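You operate a simulated robot arm through the tools that you are given. There is no shell and no other tool.

The job below is to be done with a simulated robot arm. You get a single attempt, and the scene is never put back.

## Task
Connect the keypad that the yellow card names to the key jig.
Fine: release the tail latch, slide the tail in, latch it, then switch the jig on. Where these are worked on the way, their far stop is far enough and under half their travel is too little: tail latch.

It is judged by the outcome, as a careful person would: the job done as asked, and still so three seconds after it is handed in. It fails if anything else is knocked over, pushed out of place, dropped, spilled or broken.

## Robot
A 7-joint arm with a three-finger gripper, fixed in place. Base frame: the origin is at the foot of the arm, x ahead of it, y to its left, z up; the work surface is at about z = 74. Units: cm, degrees, N and s.
With the tool pointing down near the work surface it reaches from about 10 to 88 cm from the base axis. Its first joint turns from -166.0 to 166.0 degrees. Payload 2.94 kg.
Tool frame: the origin (TCP) lies between the finger pads and is the grasp point; the fingertips stand 3 cm ahead of it; z points along the fingers, y is the line along which they close. Largest opening 13.2 cm; the body of the gripper starts 10.7 cm behind the TCP.
Orientation is that of the tool frame in the base frame, as a unit quaternion [x, y, z, w]. With the fingers straight down and closing along the base's y, the tool's x points along the base's -x, its y along +y and its z along -z.

## Interface
- The arm moves only by the tool play_rows. Its argument "increments" is one flat list of numbers, 7 for each row, row after row: the shift along the tool's x, y, z in cm, then the turn, a rotation vector about the tool's x, y, z in degrees, then the closure in counts, from 0 (fully open) to 255 (shut). In form: [x, y, z, wx, wy, wz, claw, x, y, z, wx, wy, wz, claw, ...]. A call has 1 to 20 rows; each row shifts and turns the commanded pose from where the row before left it, along the tool's axes as they then stand. Each row takes 0.2 s and may step no farther than 5 cm and 8.6 degrees from the row before; otherwise, or with a gripper value out of range, the whole call is refused. A pose out of reach is approached as far as the arm can. The call stops where the force on the tool passes 90 N (or 10 N more than at its start, if that is more) or the arm is blocked; 0.2 s more then pass. Each finger halts on what it meets, pressing with about 44 N; the grip force reading is that of the motor and also rises with nothing between the fingers. The clock runs only during rows and for 0.2 s after the last one: add rows that do not move to give the fingers time. It gives the time, the measured TCP pose, the force on the tool (base axes), the opening and the grip force at its end, in the units of the frame above (readings bear some noise), with the torque about the TCP (base axes, N m) and any sound that the robot's microphone picked up.
- Cameras (640 x 400 px; columns grow to the right, rows downward): "scene" is fixed at [39.84, -65.1, 146.87]; the picture's right is [0.93, -0.36, 0.00], its down [-0.17, -0.43, -0.89] and it looks along [0.32, 0.83, -0.46] (base axes); focal length 372 px, centre (320, 200). "wrist" rides on the gripper at [7.2, 0.3, -14.4] in the tool frame; the picture's right is [-0.04, 1.00, 0.00], its down [-0.88, -0.04, -0.48] and it looks along [-0.48, -0.02, 0.88] (tool axes); focal length 256 px, centre (320, 200). There is no depth. A picture from a camera that has moved, and an enlarged one, comes with that camera's place and axes in the base frame and with its lens.
- snapshot(camera): a new picture of that camera. The clock stands still meanwhile.
- slide_trunk(by): slides the trunk up (or, below 0, down) by that many cm; the arm rides with it, the base frame stays. It gives what a move gives, with no picture.
- close_up(camera, box): a new picture of the part [left, top, right, bottom] of that camera's present view, enlarged. The clock stands still meanwhile.
- hand_in(): hands the job in; it is judged then, once.

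Nothing tells you positions but the pictures and the camera data. Unless the task says otherwise, let go and move clear before handing in.

The tools are called after "Request:" by a JSON object that holds its "op" and its "data". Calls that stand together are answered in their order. play_rows: Moves the arm, as the interface text tells. Its arguments: {"type":"object","properties":{"increments":{"type":"array","items":{"type":"number"}}},"required":["increments"]} The other tools are called the same way: slide_trunk (by) slides the trunk up or down; snapshot (camera) takes a picture; close_up (camera, box) takes an enlarged picture of a part of a camera's view; hand_in () hands the job in.

At the start:

```text
time_s: 0.0
tool_pos: [37.45, 31.28, 109.33]
tool_rot: [0.0, 1.0, 0.001, 0.0]
ft_force: [-0.3, 0.3, -1.4]
moment: [-0.02, 0.0, 0.01]
opening: 13.18
gripper_force: 0.0
trunk travel left (down, up): [-22.5, 31.5]
```

scene: 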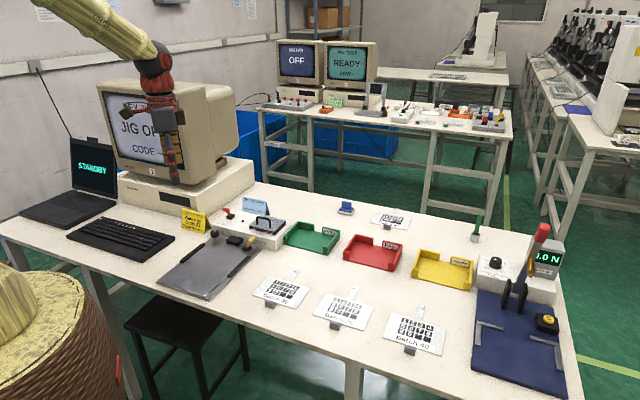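
wrist: 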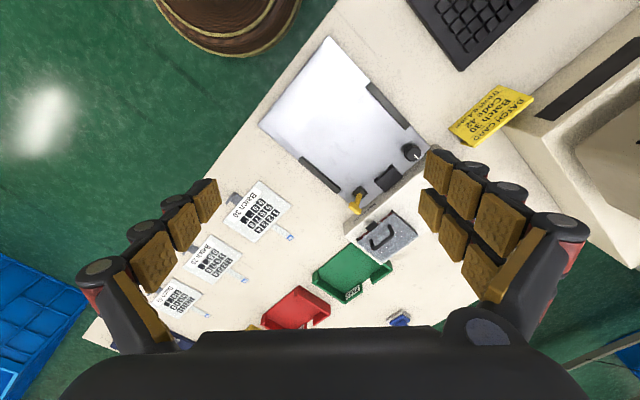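

I see a long bench with a yellow batch card, a grey jig plate with a latch and a switch, three keypads and several trays. I'll take closer pictures to read the card and identify the parts.

Request:
{"op": "close_up", "data": {"camera": "wrist", "box": [440, 70, 540, 150]}}

Request:
{"op": "close_up", "data": {"camera": "wrist", "box": [260, 30, 440, 260]}}

Request:
{"op": "close_up", "data": {"camera": "scene", "box": [150, 190, 290, 300]}}

Request:
{"op": "close_up", "data": {"camera": "scene", "box": [240, 260, 460, 360]}}

Request:
{"op": "close_up", "data": {"camera": "wrist", "box": [140, 170, 300, 320]}}

Request:
{"op": "close_up", "data": {"camera": "scene", "box": [80, 70, 240, 220]}}

```text
5.00 times, centred on (490, 110) of wrist
camera zoom: at [30.19, 31.61, 123.69], right [0.04, 1.0, 0.0], down [0.88, -0.04, 0.48], along [0.48, -0.02, -0.88], focal length 1280 px, centre (-530, 650)
```

zoom: 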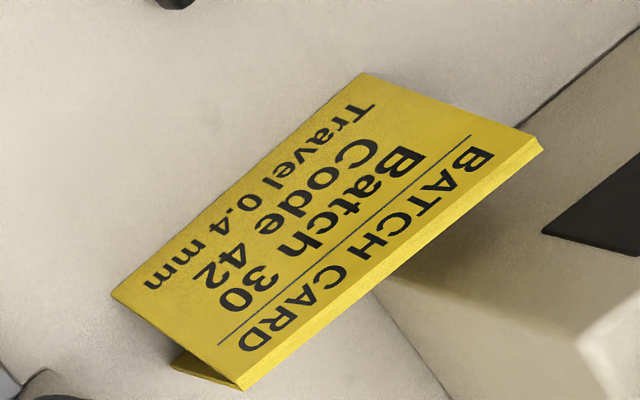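

```text
1.74 times, centred on (350, 145) of wrist
camera zoom: at [30.19, 31.61, 123.69], right [0.04, 1.0, 0.0], down [0.88, -0.04, 0.48], along [0.48, -0.02, -0.88], focal length 445 px, centre (268, 296)
```

zoom: 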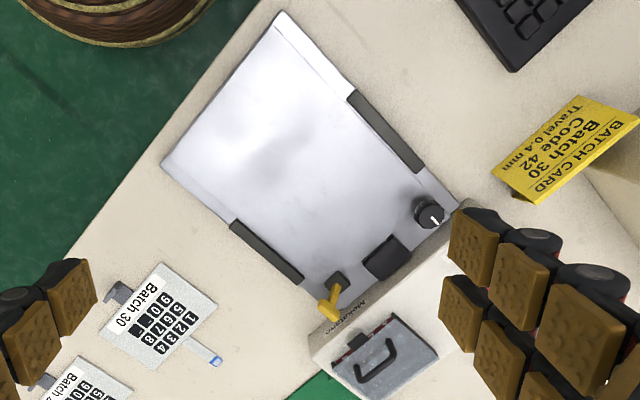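

```text
3.64 times, centred on (220, 245) of scene
camera zoom: at [39.84, -65.1, 146.87], right [0.93, -0.36, 0.0], down [-0.17, -0.43, -0.89], along [0.32, 0.83, -0.46], focal length 1352 px, centre (684, 36)
```

zoom: 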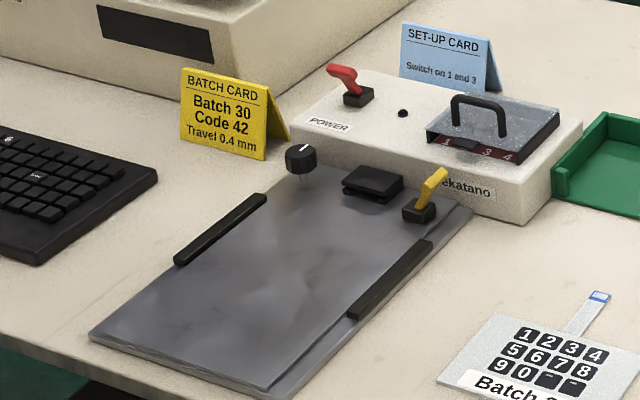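

```text
2.91 times, centred on (350, 310) of scene
camera zoom: at [39.84, -65.1, 146.87], right [0.93, -0.36, 0.0], down [-0.17, -0.43, -0.89], along [0.32, 0.83, -0.46], focal length 1082 px, centre (233, -120)
```

zoom: 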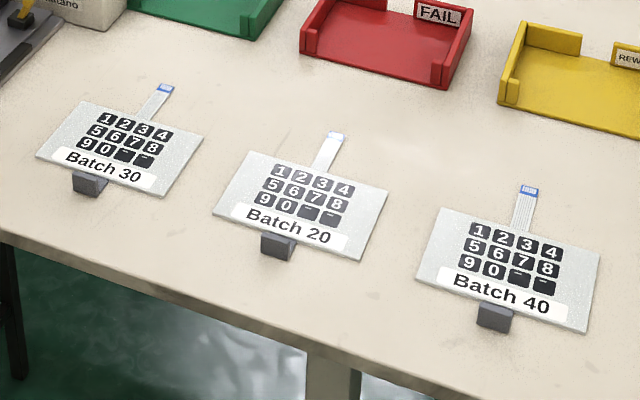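

```text
2.67 times, centred on (220, 245) of wrist
camera zoom: at [30.19, 31.61, 123.69], right [0.04, 1.0, 0.0], down [0.88, -0.04, 0.48], along [0.48, -0.02, -0.88], focal length 683 px, centre (587, 80)
```

zoom: 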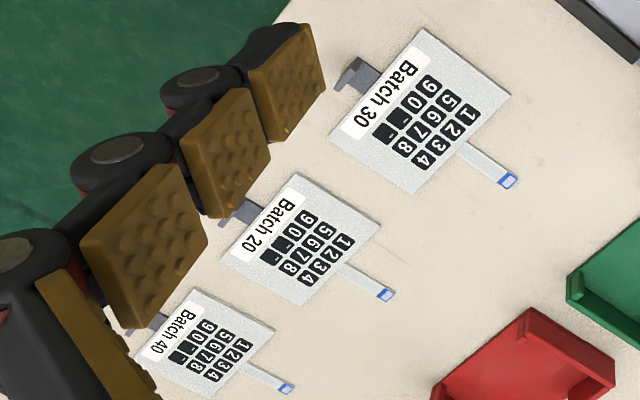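

```text
2.67 times, centred on (160, 145) of scene
camera zoom: at [39.84, -65.1, 146.87], right [0.93, -0.36, 0.0], down [-0.17, -0.43, -0.89], along [0.32, 0.83, -0.46], focal length 992 px, centre (747, 347)
```

zoom: 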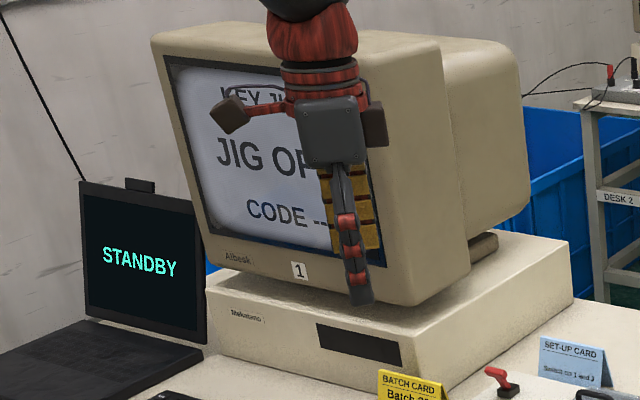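

The card names Batch 30, which is the keypad nearest the jig, with a tail and a grey grip tab. I'll look closer at the jig's connector, its yellow lever, the knob and the switch, and at the keypad.

Request:
{"op": "close_up", "data": {"camera": "scene", "box": [200, 200, 290, 256]}}

Request:
{"op": "close_up", "data": {"camera": "scene", "box": [245, 260, 325, 310]}}

Request:
{"op": "close_up", "data": {"camera": "wrist", "box": [320, 130, 440, 270]}}

Request:
{"op": "close_up", "data": {"camera": "wrist", "box": [215, 170, 305, 250]}}

```text
7.11 times, centred on (245, 228) of scene
camera zoom: at [39.84, -65.1, 146.87], right [0.93, -0.36, 0.0], down [-0.17, -0.43, -0.89], along [0.32, 0.83, -0.46], focal length 2645 px, centre (853, 1)
```

zoom: 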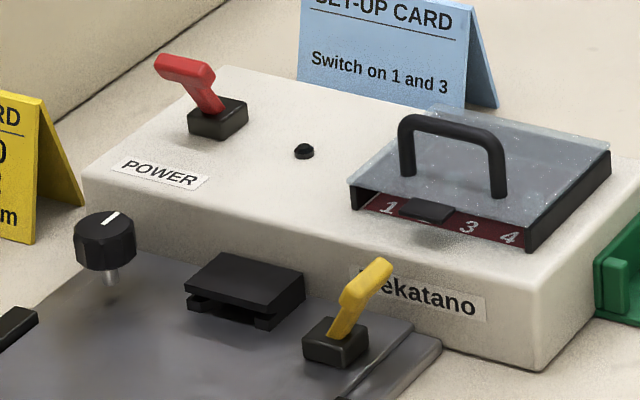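

```text
8.00 times, centred on (285, 285) of scene
camera zoom: at [39.84, -65.1, 146.87], right [0.93, -0.36, 0.0], down [-0.17, -0.43, -0.89], along [0.32, 0.83, -0.46], focal length 2975 px, centre (600, -480)
```

zoom: 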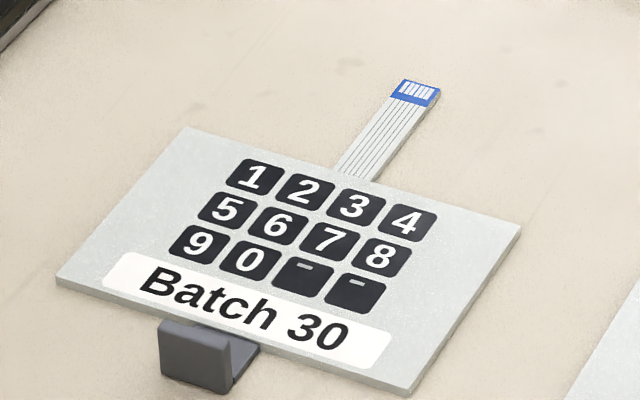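

```text
2.86 times, centred on (380, 200) of wrist
camera zoom: at [30.19, 31.61, 123.69], right [0.04, 1.0, 0.0], down [0.88, -0.04, 0.48], along [0.48, -0.02, -0.88], focal length 731 px, centre (149, 200)
```

zoom: 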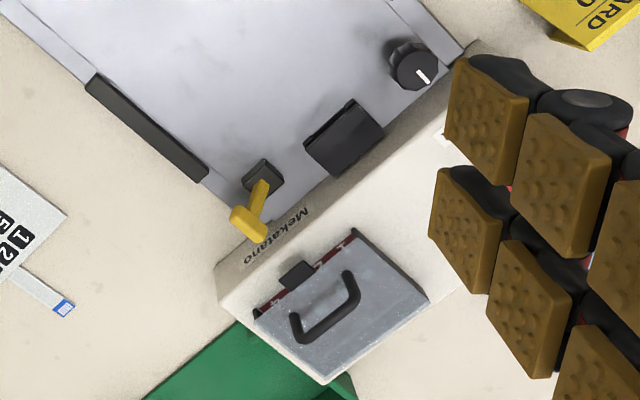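

```text
5.00 times, centred on (260, 210) of wrist
camera zoom: at [30.19, 31.61, 123.69], right [0.04, 1.0, 0.0], down [0.88, -0.04, 0.48], along [0.48, -0.02, -0.88], focal length 1280 px, centre (620, 150)
```

zoom: 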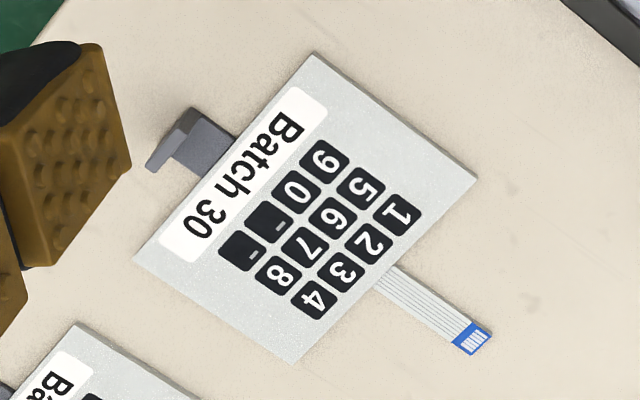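

The jig is turned about 45° to the base, with the connector near (51.6, 44.6) and the yellow latch lever near (54, 39). The Batch 30 keypad lies near (60, 16). I'll turn the tool 45° to line up with the jig and go in for a closer look.

Request:
{"op": "play_rows", "data": {"increments": [0, 0, 0, 0, 0, -7.5, 0, 0, 0, 0, 0, 0, -7.5, 0, 0, 0, 0, 0, 0, -7.5, 0, 0, 0, 0, 0, 0, -7.5, 0, 0, 0, 0, 0, 0, -7.5, 0, 0, 0, 0, 0, 0, -7.5, 0, -2.1, -0.16, 3.5, 0, 0, 0, 0, -2.1, -0.16, 3.5, 0, 0, 0, 0, -2.1, -0.16, 3.5, 0, 0, 0, 0, -2.1, -0.16, 3.5, 0, 0, 0, 0]}}

Request:
{"op": "snapshot", "data": {"camera": "wrist"}}

Request:
{"op": "snapshot", "data": {"camera": "scene"}}

```text
time_s: 2.2
tool_pos: [43.86, 36.75, 95.14]
tool_rot: [-0.384, 0.923, 0.0, 0.0]
ft_force: [-0.5, 0.7, -0.1]
moment: [-0.01, -0.02, -0.04]
opening: 13.18
gripper_force: 0.0
trunk travel left (down, up): [-22.5, 31.5]
```

```text
taken
camera wrist: at [38.54, 31.98, 109.6], right [-0.68, 0.74, 0.0], down [0.65, 0.59, 0.48], along [0.35, 0.32, -0.88], focal length 256 px, centre (320, 200)
```

wrist: 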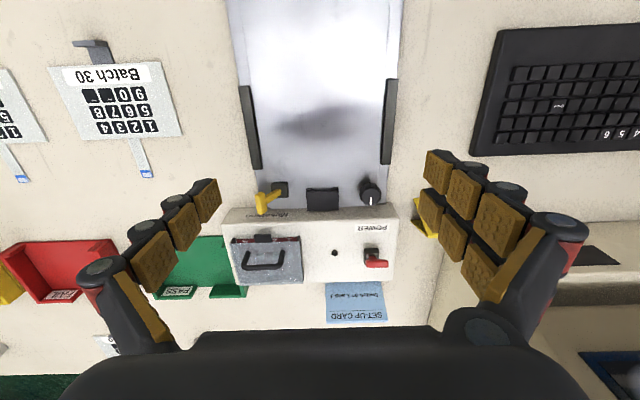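

```text
taken
```

scene: 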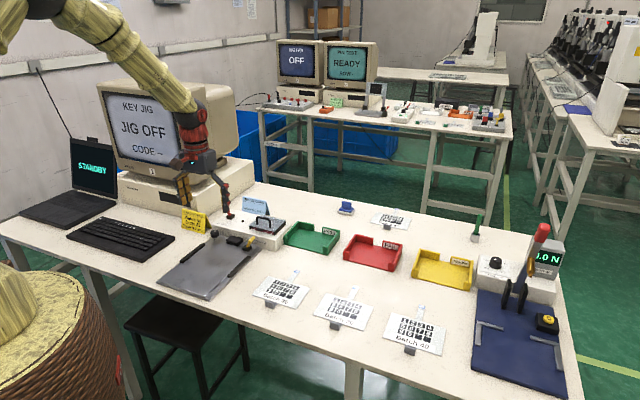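

The view is now aligned with the jig. I'll zoom in on its parts.

Request:
{"op": "close_up", "data": {"camera": "wrist", "box": [240, 160, 400, 260]}}

Request:
{"op": "close_up", "data": {"camera": "wrist", "box": [40, 30, 200, 130]}}

Request:
{"op": "close_up", "data": {"camera": "wrist", "box": [210, 0, 420, 200]}}

Request:
{"op": "close_up", "data": {"camera": "wrist", "box": [300, 180, 345, 215]}}

```text
4.00 times, centred on (320, 210) of wrist
camera zoom: at [38.54, 31.98, 109.6], right [-0.68, 0.74, 0.0], down [0.65, 0.59, 0.48], along [0.35, 0.32, -0.88], focal length 1024 px, centre (320, 160)
```

zoom: 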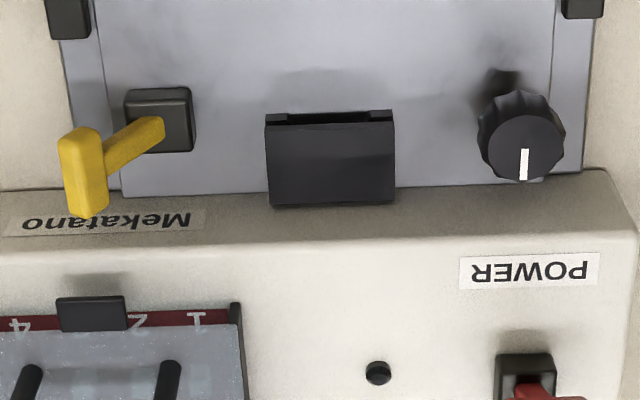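

```text
4.00 times, centred on (120, 80) of wrist
camera zoom: at [38.54, 31.98, 109.6], right [-0.68, 0.74, 0.0], down [0.65, 0.59, 0.48], along [0.35, 0.32, -0.88], focal length 1024 px, centre (1120, 680)
```

zoom: 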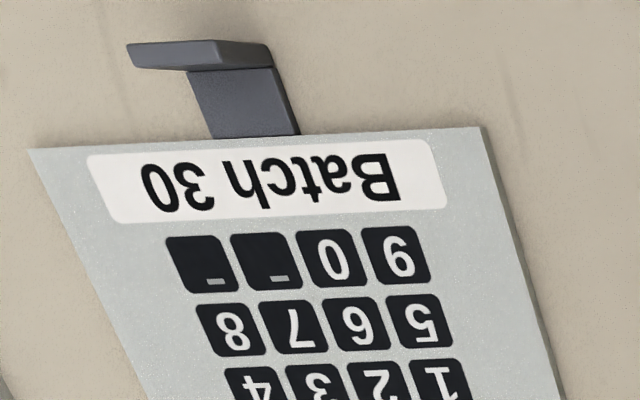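

```text
2.00 times, centred on (315, 100) of wrist
camera zoom: at [38.54, 31.98, 109.6], right [-0.68, 0.74, 0.0], down [0.65, 0.59, 0.48], along [0.35, 0.32, -0.88], focal length 512 px, centre (330, 400)
```

zoom: 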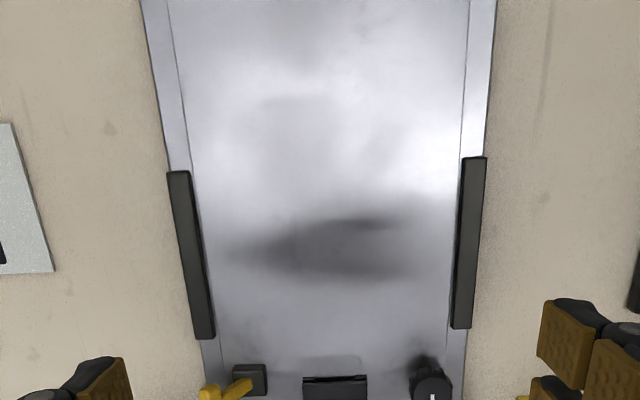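

```text
11.43 times, centred on (322, 198) of wrist
camera zoom: at [38.54, 31.98, 109.6], right [-0.68, 0.74, 0.0], down [0.65, 0.59, 0.48], along [0.35, 0.32, -0.88], focal length 2926 px, centre (291, 229)
```

zoom: 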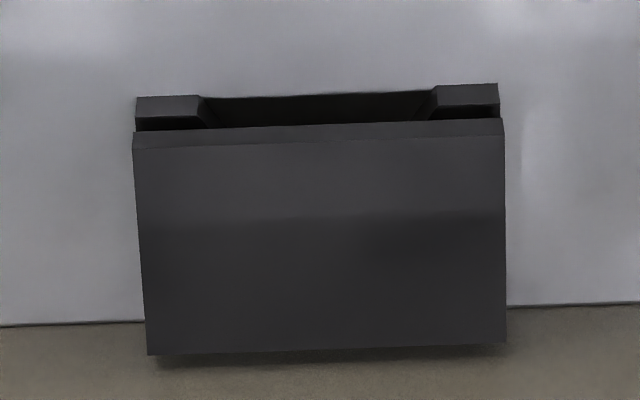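

Request:
{"op": "close_up", "data": {"camera": "wrist", "box": [330, 225, 410, 285]}}

Request:
{"op": "close_up", "data": {"camera": "wrist", "box": [225, 180, 305, 240]}}

Request:
{"op": "close_up", "data": {"camera": "wrist", "box": [60, 30, 120, 70]}}

Request:
{"op": "close_up", "data": {"camera": "scene", "box": [185, 195, 255, 245]}}

Request:
{"op": "close_up", "data": {"camera": "scene", "box": [225, 225, 265, 255]}}

```text
6.67 times, centred on (370, 255) of wrist
camera zoom: at [38.54, 31.98, 109.6], right [-0.68, 0.74, 0.0], down [0.65, 0.59, 0.48], along [0.35, 0.32, -0.88], focal length 1707 px, centre (-13, -167)
```

zoom: 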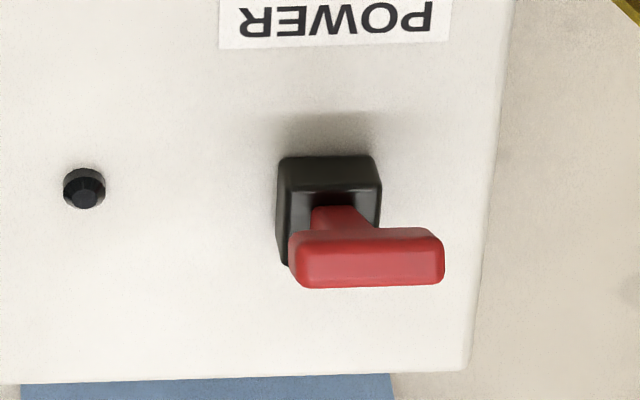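

```text
6.67 times, centred on (265, 210) of wrist
camera zoom: at [38.54, 31.98, 109.6], right [-0.68, 0.74, 0.0], down [0.65, 0.59, 0.48], along [0.35, 0.32, -0.88], focal length 1707 px, centre (687, 133)
```

zoom: 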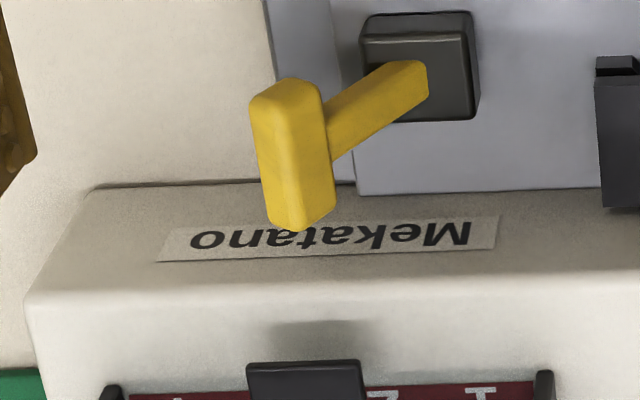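

```text
10.00 times, centred on (90, 50) of wrist
camera zoom: at [38.54, 31.98, 109.6], right [-0.68, 0.74, 0.0], down [0.65, 0.59, 0.48], along [0.35, 0.32, -0.88], focal length 2560 px, centre (2620, 1700)
```

zoom: 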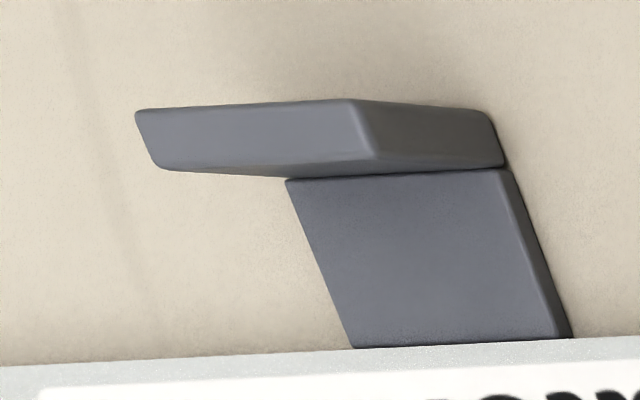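

```text
8.00 times, centred on (220, 220) of scene
camera zoom: at [39.84, -65.1, 146.87], right [0.93, -0.36, 0.0], down [-0.17, -0.43, -0.89], along [0.32, 0.83, -0.46], focal length 2975 px, centre (1120, 40)
```

zoom: 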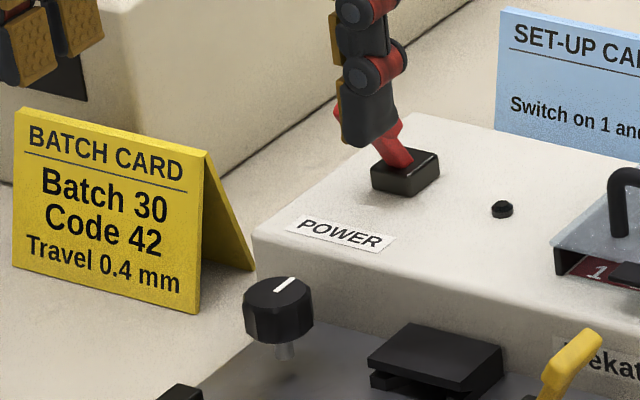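

```text
13.33 times, centred on (245, 240) of scene
camera zoom: at [39.84, -65.1, 146.87], right [0.93, -0.36, 0.0], down [-0.17, -0.43, -0.89], along [0.32, 0.83, -0.46], focal length 4959 px, centre (1320, -333)
```

zoom: 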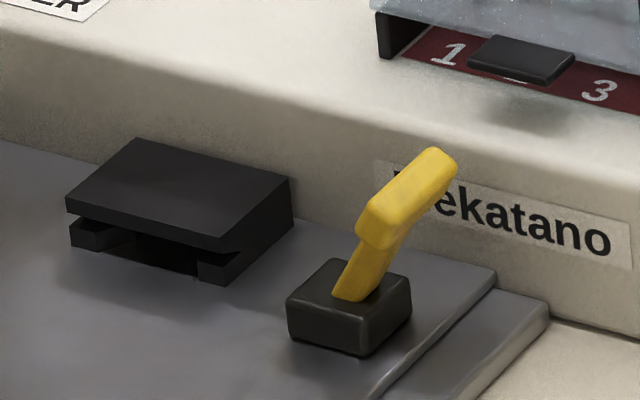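

The yellow lever pivots across the jig and now leans right. The red power lever leans toward the front. The keypad's L-shaped grip tab stands at its front edge. I'll turn the tool so the fingers close along the jig's axis, shut them, and hover to the right of the yellow lever.

Request:
{"op": "play_rows", "data": {"increments": [0, 0, 0, 0, 0, 7.5, 255, 0, 0, 0, 0, 0, 7.5, 255, 0, 0, 0, 0, 0, 7.5, 255, 0, 0, 0, 0, 0, 7.5, 255, 0, 0, 0, 0, 0, 7.5, 255, 0, 0, 0, 0, 0, 7.5, 255, 0, 0, 0, 0, 0, 7.5, 255, 0, 0, 0, 0, 0, 7.5, 255, 0, 0, 0, 0, 0, 7.5, 255, 0, 0, 0, 0, 0, 7.5, 255, 0, 0, 0, 0, 0, 7.5, 255, 0, 0, 0, 0, 0, 7.5, 255, -3, 2.15, 0, 0, 0, 0, 255, -3, 2.15, 0, 0, 0, 0, 255, -3, 2.15, 0, 0, 0, 0, 255, -3, 2.15, 0, 0, 0, 0, 255, 0, 0, 0, 0, 0, 0, 255]}}

Request:
{"op": "snapshot", "data": {"camera": "wrist"}}

Request:
{"op": "snapshot", "data": {"camera": "scene"}}

```text
time_s: 5.8
tool_pos: [58.42, 34.33, 95.28]
tool_rot: [0.382, 0.924, 0.0, 0.0]
ft_force: [0.3, 0.2, 0.1]
moment: [-0.02, 0.04, -0.01]
opening: 0.0
gripper_force: 28.5
trunk travel left (down, up): [-22.5, 31.5]
```

```text
taken
camera wrist: at [53.58, 39.68, 109.58], right [0.74, 0.68, 0.0], down [0.6, -0.65, 0.48], along [0.32, -0.35, -0.88], focal length 256 px, centre (320, 200)
```

wrist: 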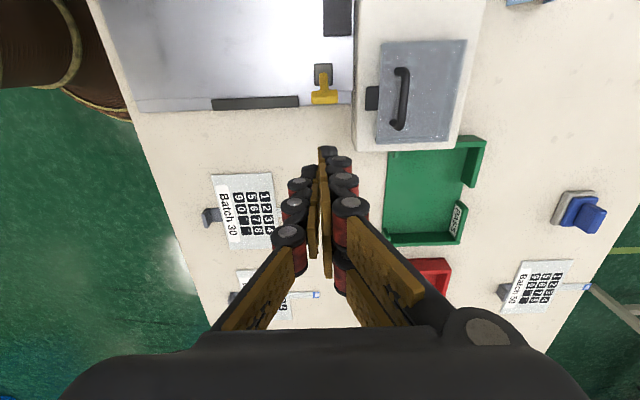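

```text
taken
```

scene: 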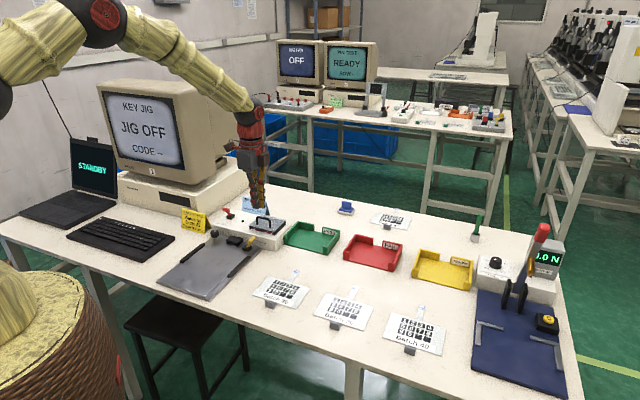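

The fingers are shut and hovering right of the lever at (58.4, 34.3). I'll go down beside the lever handle and check the height.

Request:
{"op": "play_rows", "data": {"increments": [0, 0, 3.3, 0, 0, 0, 255, 0, 0, 3.3, 0, 0, 0, 255, 0, 0, 3.3, 0, 0, 0, 255, 0, 0, 3.3, 0, 0, 0, 255, 0, 0, 0, 0, 0, 0, 255]}}

Request:
{"op": "snapshot", "data": {"camera": "wrist"}}

Request:
{"op": "close_up", "data": {"camera": "scene", "box": [220, 180, 300, 260]}}

```text
time_s: 7.0
tool_pos: [58.33, 34.36, 81.98]
tool_rot: [0.382, 0.924, 0.0, 0.0]
ft_force: [-0.2, 0.9, -0.2]
moment: [-0.03, -0.01, -0.02]
opening: 0.01
gripper_force: 28.4
trunk travel left (down, up): [-22.5, 31.5]
```

```text
taken
camera wrist: at [53.49, 39.82, 96.46], right [0.74, 0.68, 0.0], down [0.59, -0.65, 0.48], along [0.32, -0.35, -0.88], focal length 256 px, centre (320, 200)
```

wrist: 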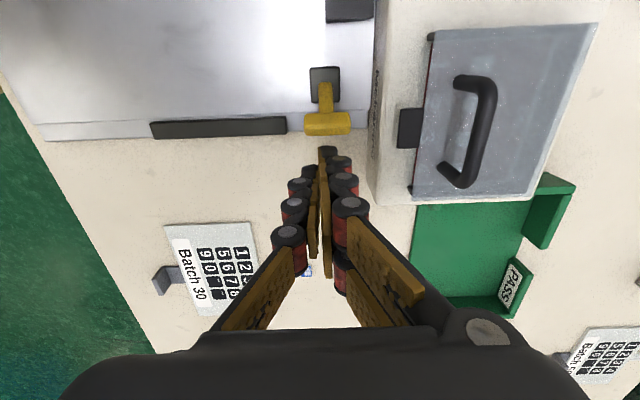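

```text
5.00 times, centred on (260, 220) of scene
camera zoom: at [39.84, -65.1, 146.87], right [0.93, -0.36, 0.0], down [-0.17, -0.43, -0.89], along [0.32, 0.83, -0.46], focal length 1860 px, centre (620, 100)
```

zoom: 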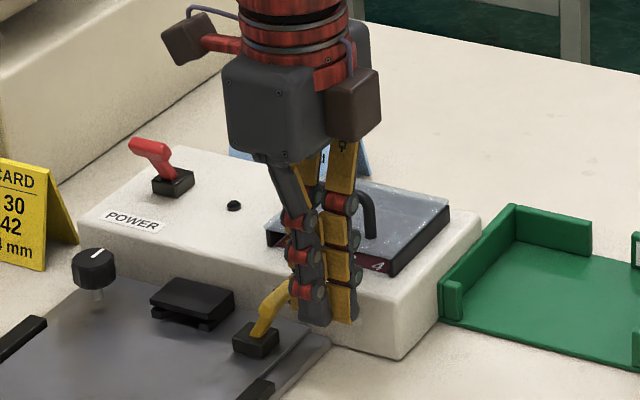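

The fingertips are level with the handle, just to its right. I'll drop 0.6 cm and push the lever left in modest steps, watching the force.

Request:
{"op": "play_rows", "data": {"increments": [0, 0, 0.6, 0, 0, 0, 255, 0.7, 0, 0, 0, 0, 0, 255, 0.7, 0, 0, 0, 0, 0, 255, 0.7, 0, 0, 0, 0, 0, 255, 0.7, 0, 0, 0, 0, 0, 255, 0.7, 0, 0, 0, 0, 0, 255, 0.7, 0, 0, 0, 0, 0, 255]}}

Request:
{"op": "snapshot", "data": {"camera": "wrist"}}

Request:
{"op": "close_up", "data": {"camera": "scene", "box": [220, 180, 300, 260]}}

```text
time_s: 8.6
tool_pos: [55.4, 37.29, 81.55]
tool_rot: [0.382, 0.924, 0.0, 0.001]
ft_force: [0.0, 0.2, -1.6]
moment: [0.01, 0.02, 0.01]
opening: 0.0
gripper_force: 28.3
trunk travel left (down, up): [-22.5, 31.5]
```

```text
taken
camera wrist: at [50.55, 42.68, 95.86], right [0.74, 0.68, 0.0], down [0.6, -0.65, 0.48], along [0.32, -0.35, -0.88], focal length 256 px, centre (320, 200)
```

wrist: 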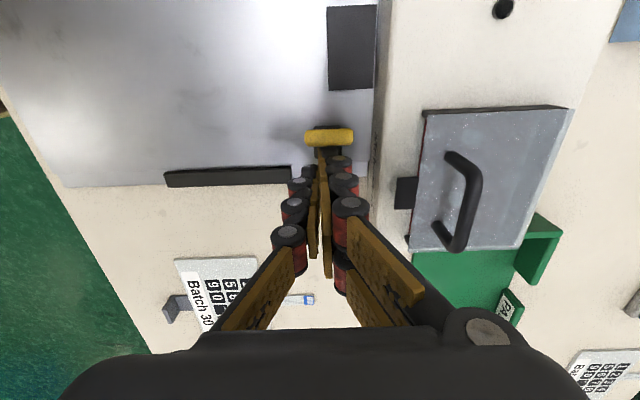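

```text
5.00 times, centred on (260, 220) of scene
camera zoom: at [39.84, -65.1, 146.87], right [0.93, -0.36, 0.0], down [-0.17, -0.43, -0.89], along [0.32, 0.83, -0.46], focal length 1860 px, centre (620, 100)
```

zoom: 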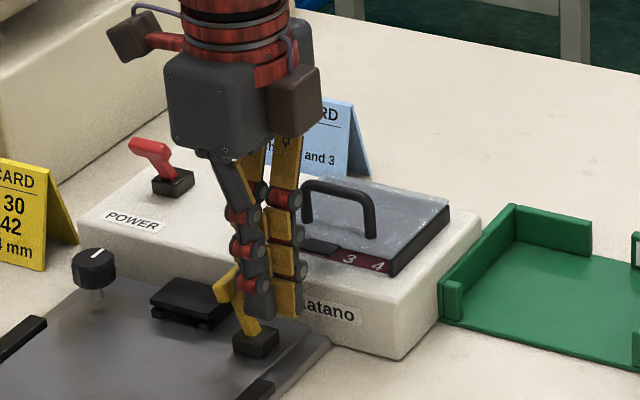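

The lever is past upright. I'll keep pushing in small steps toward its far stop.

Request:
{"op": "play_rows", "data": {"increments": [0.4, 0, 0, 0, 0, 0, 255, 0.4, 0, 0, 0, 0, 0, 255, 0.4, 0, 0, 0, 0, 0, 255, 0.4, 0, 0, 0, 0, 0, 255]}}

Request:
{"op": "close_up", "data": {"camera": "scene", "box": [220, 190, 290, 250]}}

Request:
{"op": "snapshot", "data": {"camera": "wrist"}}

```text
time_s: 9.6
tool_pos: [54.7, 37.91, 81.39]
tool_rot: [0.382, 0.924, 0.0, 0.0]
ft_force: [41.9, -47.3, -4.9]
moment: [-1.24, -1.31, -0.03]
opening: 0.0
gripper_force: 28.8
trunk travel left (down, up): [-22.5, 31.5]
```

```text
6.67 times, centred on (255, 220) of scene
camera zoom: at [39.84, -65.1, 146.87], right [0.93, -0.36, 0.0], down [-0.17, -0.43, -0.89], along [0.32, 0.83, -0.46], focal length 2480 px, centre (753, 67)
```

zoom: 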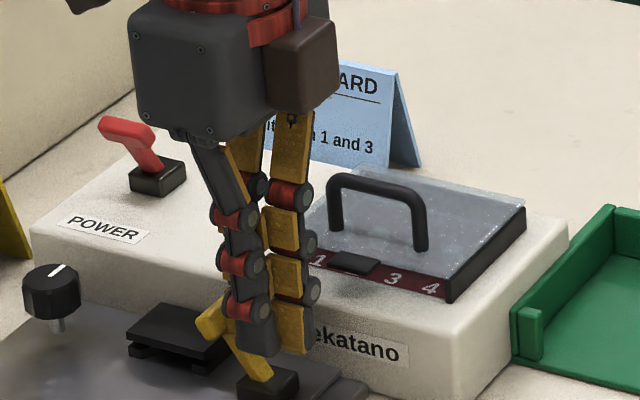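

```text
taken
camera wrist: at [49.9, 43.29, 95.84], right [0.74, 0.68, 0.0], down [0.59, -0.65, 0.48], along [0.32, -0.35, -0.88], focal length 256 px, centre (320, 200)
```

wrist: 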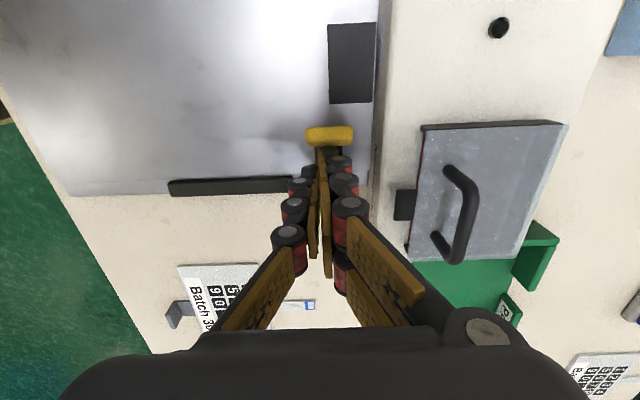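

The force rose to about 63 N with the lever leaning fully left, so it's at its far stop. I'll back off, rise, and check that it stays.

Request:
{"op": "play_rows", "data": {"increments": [-0.7, 0, 0, 0, 0, 0, 255, -1.0, 0, 0, 0, 0, 0, 255, -2, 0, 0, 0, 0, 0, 255, 0, 0, -3, 0, 0, 0, 255, 0, 0, -4, 0, 0, 0, 255, 0, 0, -4, 0, 0, 0, 255, 0, 0, 0, 0, 0, 0, 255]}}

Request:
{"op": "close_up", "data": {"camera": "scene", "box": [200, 200, 280, 260]}}

Request:
{"op": "snapshot", "data": {"camera": "wrist"}}

Request:
{"op": "snapshot", "data": {"camera": "scene"}}

```text
time_s: 11.2
tool_pos: [56.77, 35.93, 92.38]
tool_rot: [0.382, 0.924, 0.0, 0.0]
ft_force: [-0.5, 0.0, 0.4]
moment: [-0.01, -0.03, 0.01]
opening: 0.0
gripper_force: 28.5
trunk travel left (down, up): [-22.5, 31.5]
```

```text
6.67 times, centred on (240, 230) of scene
camera zoom: at [39.84, -65.1, 146.87], right [0.93, -0.36, 0.0], down [-0.17, -0.43, -0.89], along [0.32, 0.83, -0.46], focal length 2480 px, centre (853, 0)
```

zoom: 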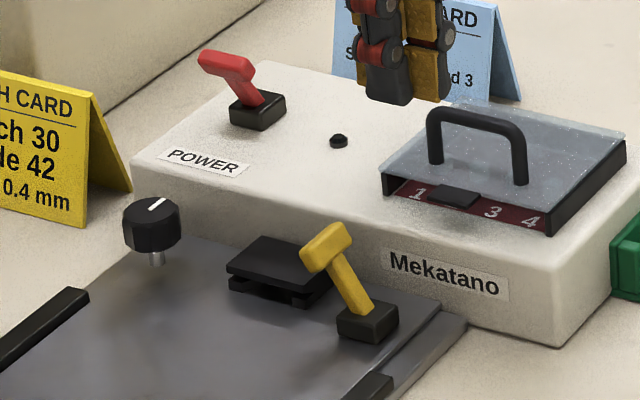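

```text
taken
camera wrist: at [51.94, 41.22, 106.81], right [0.74, 0.68, 0.0], down [0.6, -0.65, 0.48], along [0.32, -0.35, -0.88], focal length 256 px, centre (320, 200)
```

wrist: 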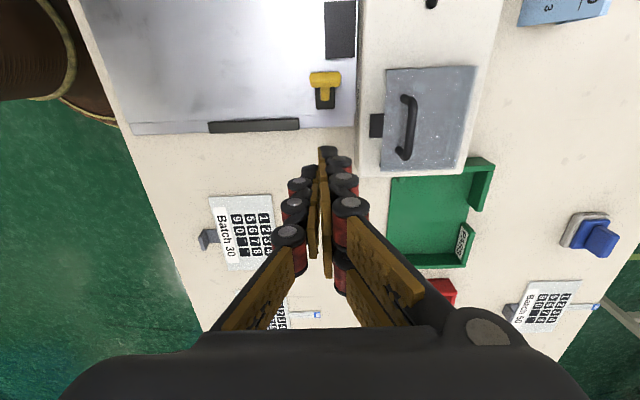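

```text
taken
```

scene: 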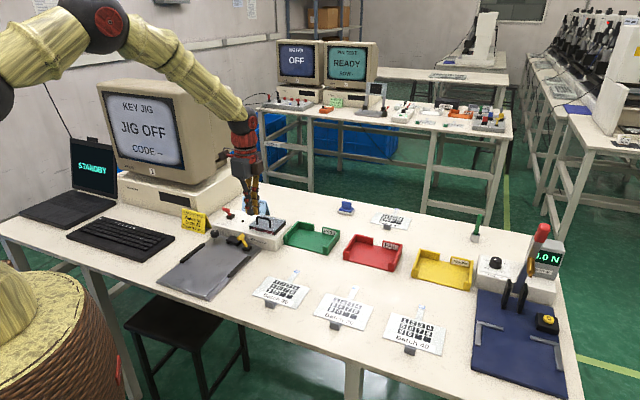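

The lever stays over on the left, so the latch is released. Next is the Batch 30 keypad. I'll move above its tab and open the fingers partway.

Request:
{"op": "close_up", "data": {"camera": "wrist", "box": [185, 180, 285, 280]}}

Request:
{"op": "close_up", "data": {"camera": "scene", "box": [250, 280, 300, 310]}}

```text
4.00 times, centred on (235, 230) of wrist
camera zoom: at [51.94, 41.22, 106.81], right [0.74, 0.68, 0.0], down [0.6, -0.65, 0.48], along [0.32, -0.35, -0.88], focal length 1024 px, centre (660, 80)
```

zoom: 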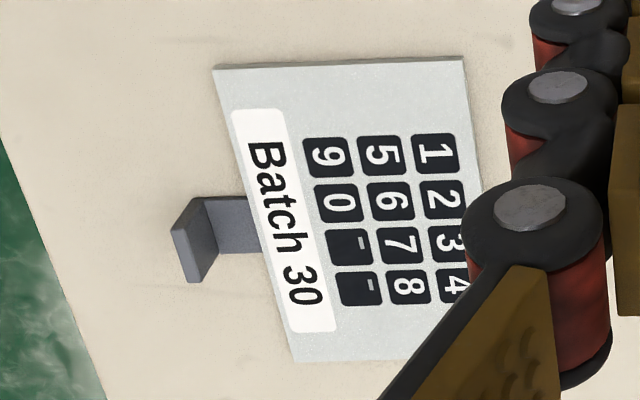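

```text
12.80 times, centred on (275, 295) of scene
camera zoom: at [39.84, -65.1, 146.87], right [0.93, -0.36, 0.0], down [-0.17, -0.43, -0.89], along [0.32, 0.83, -0.46], focal length 4761 px, centre (896, -1016)
```

zoom: 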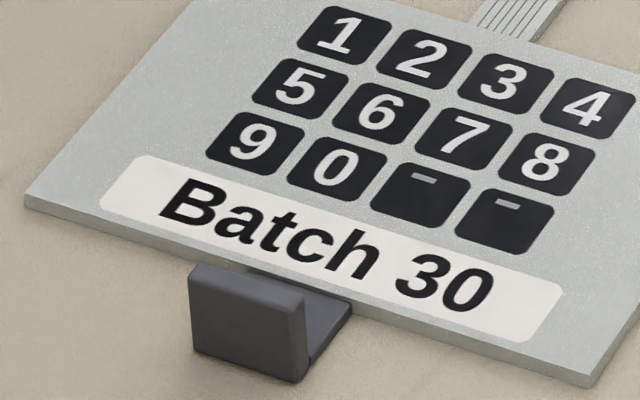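

Request:
{"op": "play_rows", "data": {"increments": [-2.72, -3.08, 0, 0, 0, 0, 187, -2.72, -3.08, 0, 0, 0, 0, 187, -2.72, -3.08, 0, 0, 0, 0, 187, -2.72, -3.08, 0, 0, 0, 0, 187, -2.72, -3.08, 0, 0, 0, 0, 187, -2.72, -3.08, 0, 0, 0, 0, 187, 0, 0, 0, 0, 0, 0, 187]}}

Request:
{"op": "snapshot", "data": {"camera": "wrist"}}

Request:
{"op": "close_up", "data": {"camera": "scene", "box": [230, 230, 330, 330]}}

```text
time_s: 12.8
tool_pos: [55.39, 11.04, 92.5]
tool_rot: [0.382, 0.924, -0.001, 0.0]
ft_force: [-0.5, -1.0, 0.3]
moment: [0.04, 0.02, -0.01]
opening: 3.52
gripper_force: 0.2
trunk travel left (down, up): [-22.5, 31.5]
```

```text
taken
camera wrist: at [50.53, 16.52, 106.86], right [0.74, 0.68, 0.0], down [0.6, -0.65, 0.48], along [0.32, -0.35, -0.88], focal length 256 px, centre (320, 200)
```

wrist: 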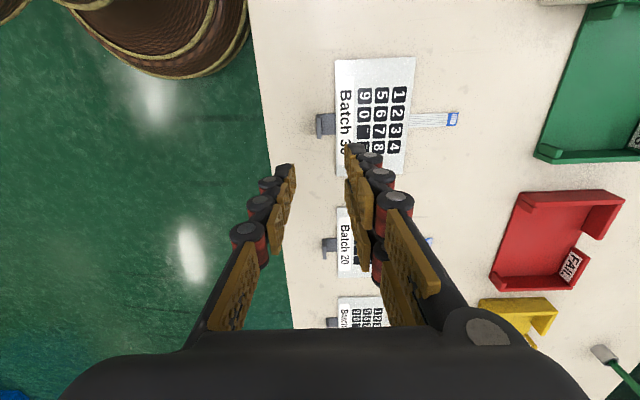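

```text
4.00 times, centred on (280, 280) of scene
camera zoom: at [39.84, -65.1, 146.87], right [0.93, -0.36, 0.0], down [-0.17, -0.43, -0.89], along [0.32, 0.83, -0.46], focal length 1488 px, centre (480, -120)
```

zoom: 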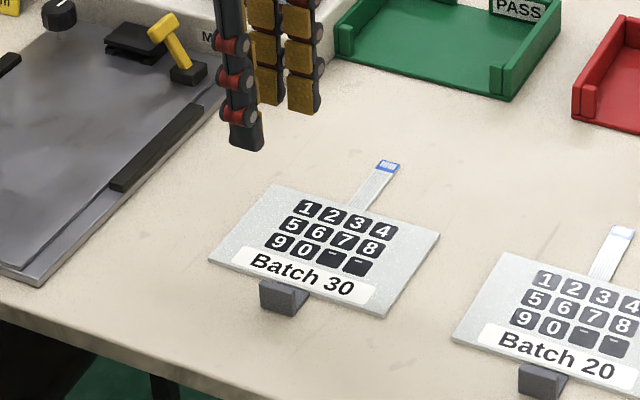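

Request:
{"op": "close_up", "data": {"camera": "wrist", "box": [300, 90, 350, 150]}}

Request:
{"op": "close_up", "data": {"camera": "wrist", "box": [290, 40, 480, 190]}}

```text
6.67 times, centred on (325, 120) of wrist
camera zoom: at [50.53, 16.52, 106.86], right [0.74, 0.68, 0.0], down [0.6, -0.65, 0.48], along [0.32, -0.35, -0.88], focal length 1707 px, centre (287, 733)
```

zoom: 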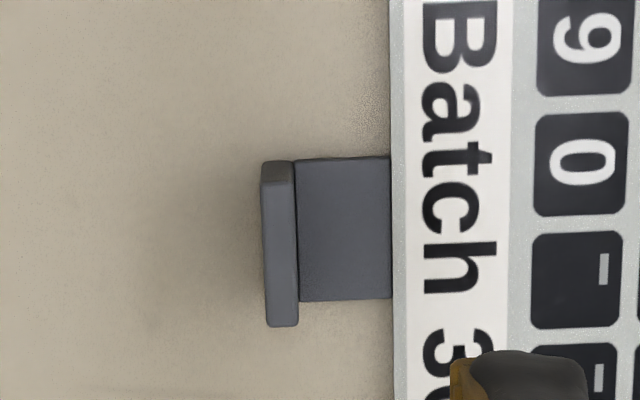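

```text
2.67 times, centred on (385, 115) of wrist
camera zoom: at [50.53, 16.52, 106.86], right [0.74, 0.68, 0.0], down [0.6, -0.65, 0.48], along [0.32, -0.35, -0.88], focal length 683 px, centre (147, 427)
```

zoom: 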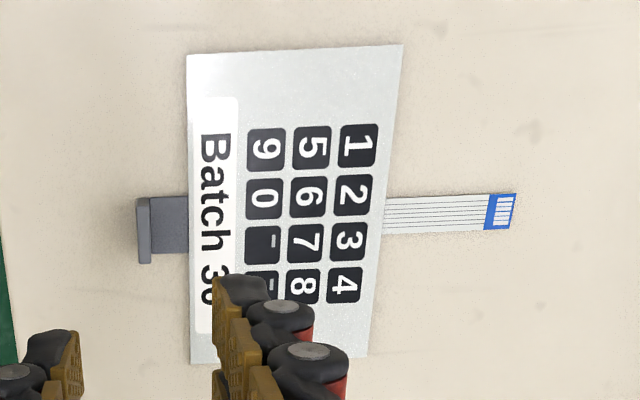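

The tab plate centre is near (55.2, 11.3), about 0.6 cm thick with a 1.7 cm gap behind it. I'll narrow the opening to 1.4 cm, centre over the plate and come down to just above it.

Request:
{"op": "play_rows", "data": {"increments": [0.22, -0.09, 3, 0, 0, 0, 228, 0, 0, 3, 0, 0, 0, 228, 0, 0, 3, 0, 0, 0, 228, 0, 0, 3, 0, 0, 0, 228, 0, 0, 0.8, 0, 0, 0, 228, 0, 0, 0, 0, 0, 0, 228]}}

Request:
{"op": "snapshot", "data": {"camera": "wrist"}}

Request:
{"op": "close_up", "data": {"camera": "wrist", "box": [280, 110, 360, 190]}}

Request:
{"op": "close_up", "data": {"camera": "scene", "box": [240, 260, 310, 310]}}

```text
time_s: 14.2
tool_pos: [55.29, 11.31, 79.65]
tool_rot: [0.381, 0.925, 0.0, 0.0]
ft_force: [0.6, 0.1, 0.3]
moment: [-0.01, 0.01, -0.02]
opening: 1.39
gripper_force: 0.0
trunk travel left (down, up): [-22.5, 31.5]
```

```text
taken
camera wrist: at [50.31, 16.66, 94.12], right [0.74, 0.68, 0.0], down [0.6, -0.65, 0.48], along [0.32, -0.35, -0.88], focal length 256 px, centre (320, 200)
```

wrist: 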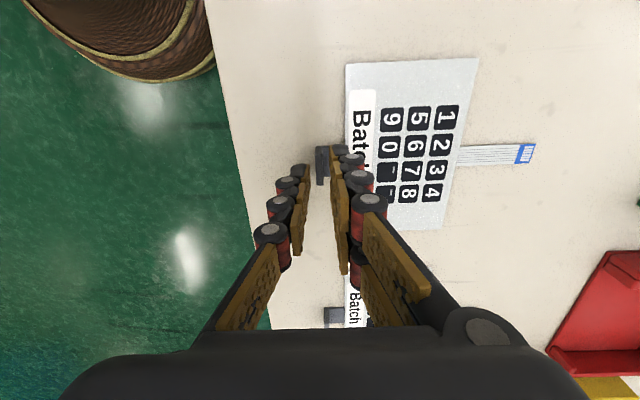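

```text
5.00 times, centred on (320, 150) of wrist
camera zoom: at [50.31, 16.66, 94.12], right [0.74, 0.68, 0.0], down [0.6, -0.65, 0.48], along [0.32, -0.35, -0.88], focal length 1280 px, centre (320, 450)
```

zoom: 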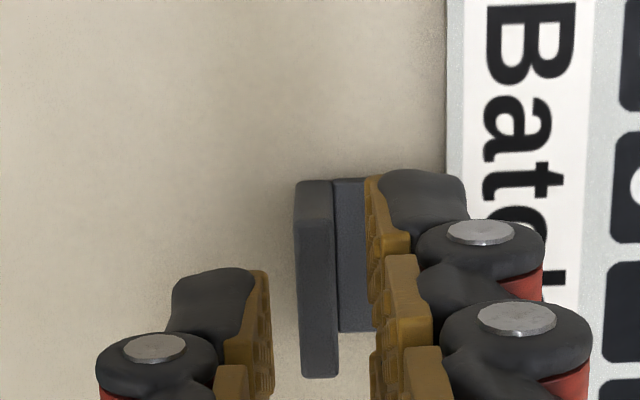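

```text
8.00 times, centred on (275, 285) of scene
camera zoom: at [39.84, -65.1, 146.87], right [0.93, -0.36, 0.0], down [-0.17, -0.43, -0.89], along [0.32, 0.83, -0.46], focal length 2975 px, centre (680, -480)
```

zoom: 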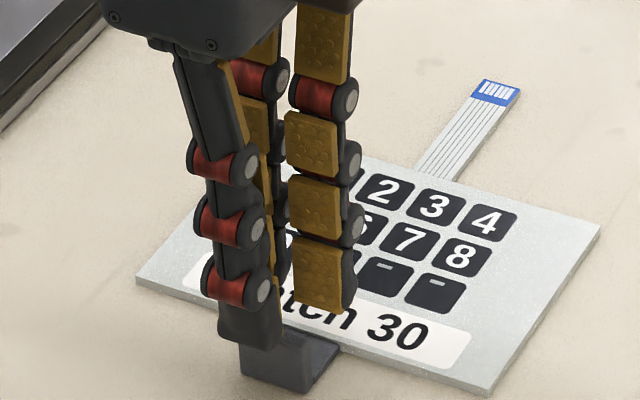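

The plate is centred between the open fingers. I'll lower the fingers around it in small steps.

Request:
{"op": "play_rows", "data": {"increments": [0.15, 0, 0.4, 0, 0, 0, 228, 0, 0, 0.4, 0, 0, 0, 228, 0, 0, 0.4, 0, 0, 0, 228, 0, 0, 0.4, 0, 0, 0, 228, 0, 0, 0, 0, 0, 0, 228]}}

Request:
{"op": "close_up", "data": {"camera": "wrist", "box": [280, 110, 360, 190]}}

Request:
{"op": "close_up", "data": {"camera": "scene", "box": [240, 265, 300, 310]}}

```text
time_s: 15.4
tool_pos: [55.02, 11.37, 78.14]
tool_rot: [0.383, 0.924, 0.0, 0.0]
ft_force: [0.7, 0.2, -0.2]
moment: [0.0, 0.04, 0.0]
opening: 1.4
gripper_force: 0.0
trunk travel left (down, up): [-22.5, 31.5]
```

```text
5.00 times, centred on (320, 150) of wrist
camera zoom: at [50.2, 16.79, 92.53], right [0.74, 0.68, 0.0], down [0.59, -0.65, 0.48], along [0.32, -0.35, -0.88], focal length 1280 px, centre (320, 450)
```

zoom: 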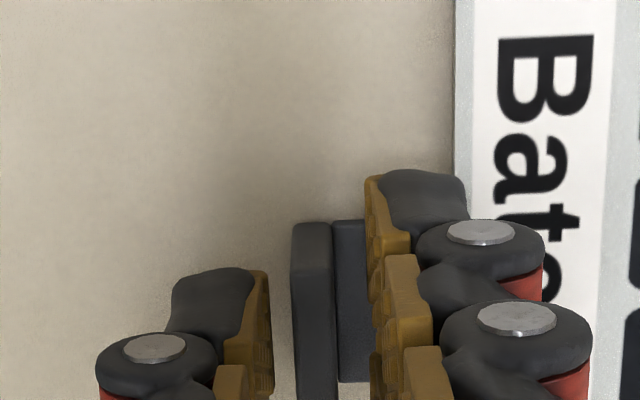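

```text
8.89 times, centred on (270, 288) of scene
camera zoom: at [39.84, -65.1, 146.87], right [0.93, -0.36, 0.0], down [-0.17, -0.43, -0.89], along [0.32, 0.83, -0.46], focal length 3306 px, centre (764, -578)
```

zoom: 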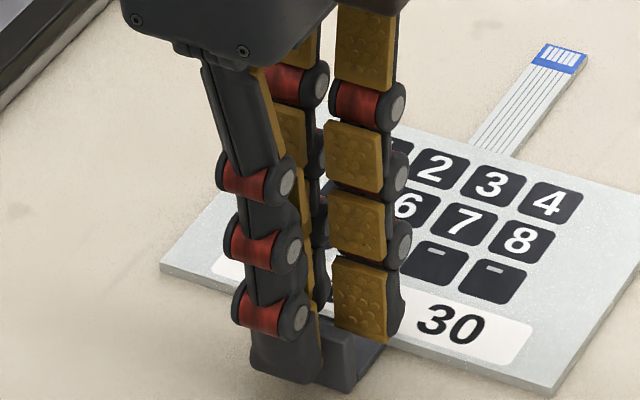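

Request:
{"op": "play_rows", "data": {"increments": [-0.15, 0, 0.2, 0, 0, 0, 228, 0, 0, 0.15, 0, 0, 0, 228, 0, 0, 0, 0, 0, 0, 228]}}

Request:
{"op": "close_up", "data": {"camera": "scene", "box": [250, 275, 290, 305]}}

```text
time_s: 16.2
tool_pos: [55.13, 11.31, 77.88]
tool_rot: [0.382, 0.924, -0.001, 0.0]
ft_force: [-0.2, -0.2, -0.3]
moment: [-0.02, 0.0, 0.04]
opening: 1.4
gripper_force: 0.1
trunk travel left (down, up): [-22.5, 31.5]
```

```text
13.33 times, centred on (270, 290) of scene
camera zoom: at [39.84, -65.1, 146.87], right [0.93, -0.36, 0.0], down [-0.17, -0.43, -0.89], along [0.32, 0.83, -0.46], focal length 4959 px, centre (987, -1000)
```

zoom: 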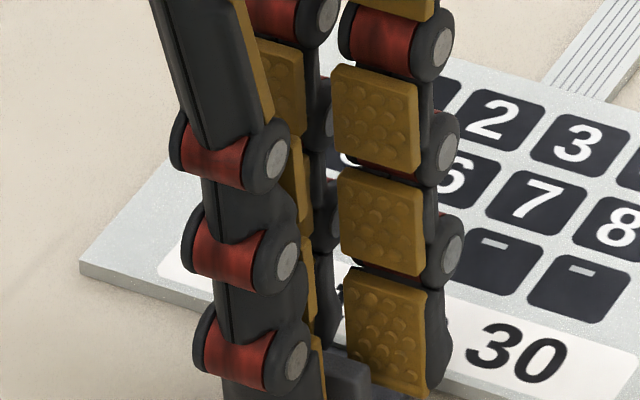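

Request:
{"op": "play_rows", "data": {"increments": [0, 0, 0, 0, 0, 0, 255, 0, 0, 0, 0, 0, 0, 255, 0, 0, 0, 0, 0, 0, 255, 0, 0, 0, 0, 0, 0, 255]}}

Request:
{"op": "snapshot", "data": {"camera": "wrist"}}

Request:
{"op": "close_up", "data": {"camera": "scene", "box": [240, 260, 320, 320]}}

```text
time_s: 17.2
tool_pos: [55.02, 11.38, 77.77]
tool_rot: [0.383, 0.924, 0.0, 0.0]
ft_force: [0.3, 0.0, 0.4]
moment: [-0.03, 0.02, 0.03]
opening: 0.59
gripper_force: 33.7
trunk travel left (down, up): [-22.5, 31.5]
```

```text
taken
camera wrist: at [50.28, 16.69, 92.15], right [0.74, 0.68, 0.0], down [0.6, -0.65, 0.48], along [0.32, -0.35, -0.88], focal length 256 px, centre (320, 200)
```

wrist: 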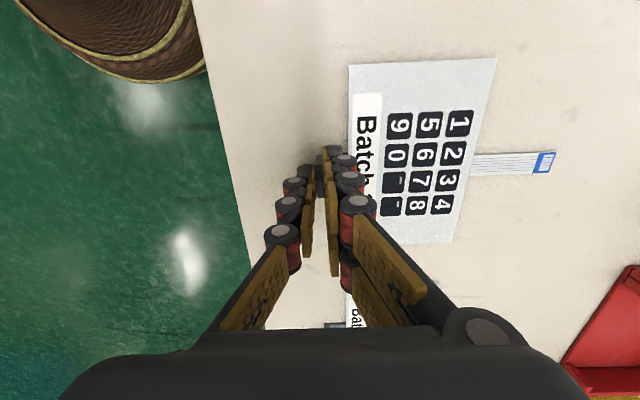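

```text
6.67 times, centred on (280, 290) of scene
camera zoom: at [39.84, -65.1, 146.87], right [0.93, -0.36, 0.0], down [-0.17, -0.43, -0.89], along [0.32, 0.83, -0.46], focal length 2480 px, centre (587, -400)
```

zoom: 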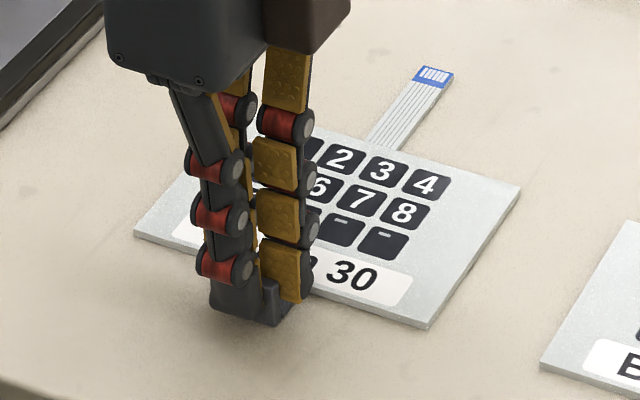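

The fingers hold the tab with a 0.59 cm opening. I'll lift slowly and check that the keypad comes up level.

Request:
{"op": "play_rows", "data": {"increments": [0, 0, -0.4, 0, 0, 0, 255, 0, 0, -0.6, 0, 0, 0, 255, 0, 0, -1, 0, 0, 0, 255, 0, 0, -1.5, 0, 0, 0, 255, 0, 0, -1.5, 0, 0, 0, 255, 0, 0, 0, 0, 0, 0, 255]}}

Request:
{"op": "snapshot", "data": {"camera": "wrist"}}

Request:
{"op": "close_up", "data": {"camera": "scene", "box": [230, 230, 330, 310]}}

```text
time_s: 18.6
tool_pos: [55.02, 11.15, 82.8]
tool_rot: [0.382, 0.924, 0.0, 0.0]
ft_force: [0.3, 0.1, 0.2]
moment: [-0.02, -0.05, -0.03]
opening: 0.59
gripper_force: 33.1
trunk travel left (down, up): [-22.5, 31.5]
```

```text
taken
camera wrist: at [50.22, 16.67, 97.13], right [0.74, 0.68, 0.0], down [0.6, -0.65, 0.48], along [0.32, -0.35, -0.88], focal length 256 px, centre (320, 200)
```

wrist: 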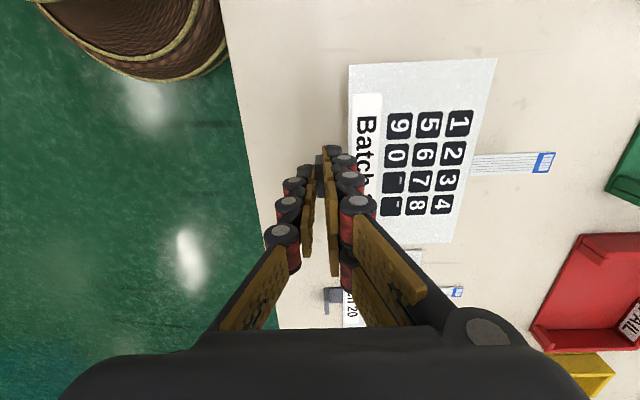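

```text
5.00 times, centred on (280, 270) of scene
camera zoom: at [39.84, -65.1, 146.87], right [0.93, -0.36, 0.0], down [-0.17, -0.43, -0.89], along [0.32, 0.83, -0.46], focal length 1860 px, centre (520, -150)
```

zoom: 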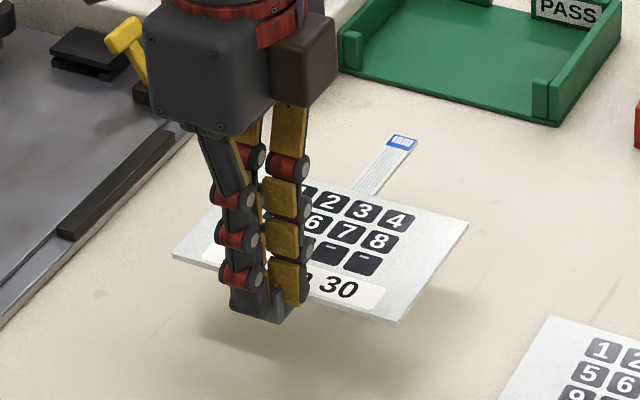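

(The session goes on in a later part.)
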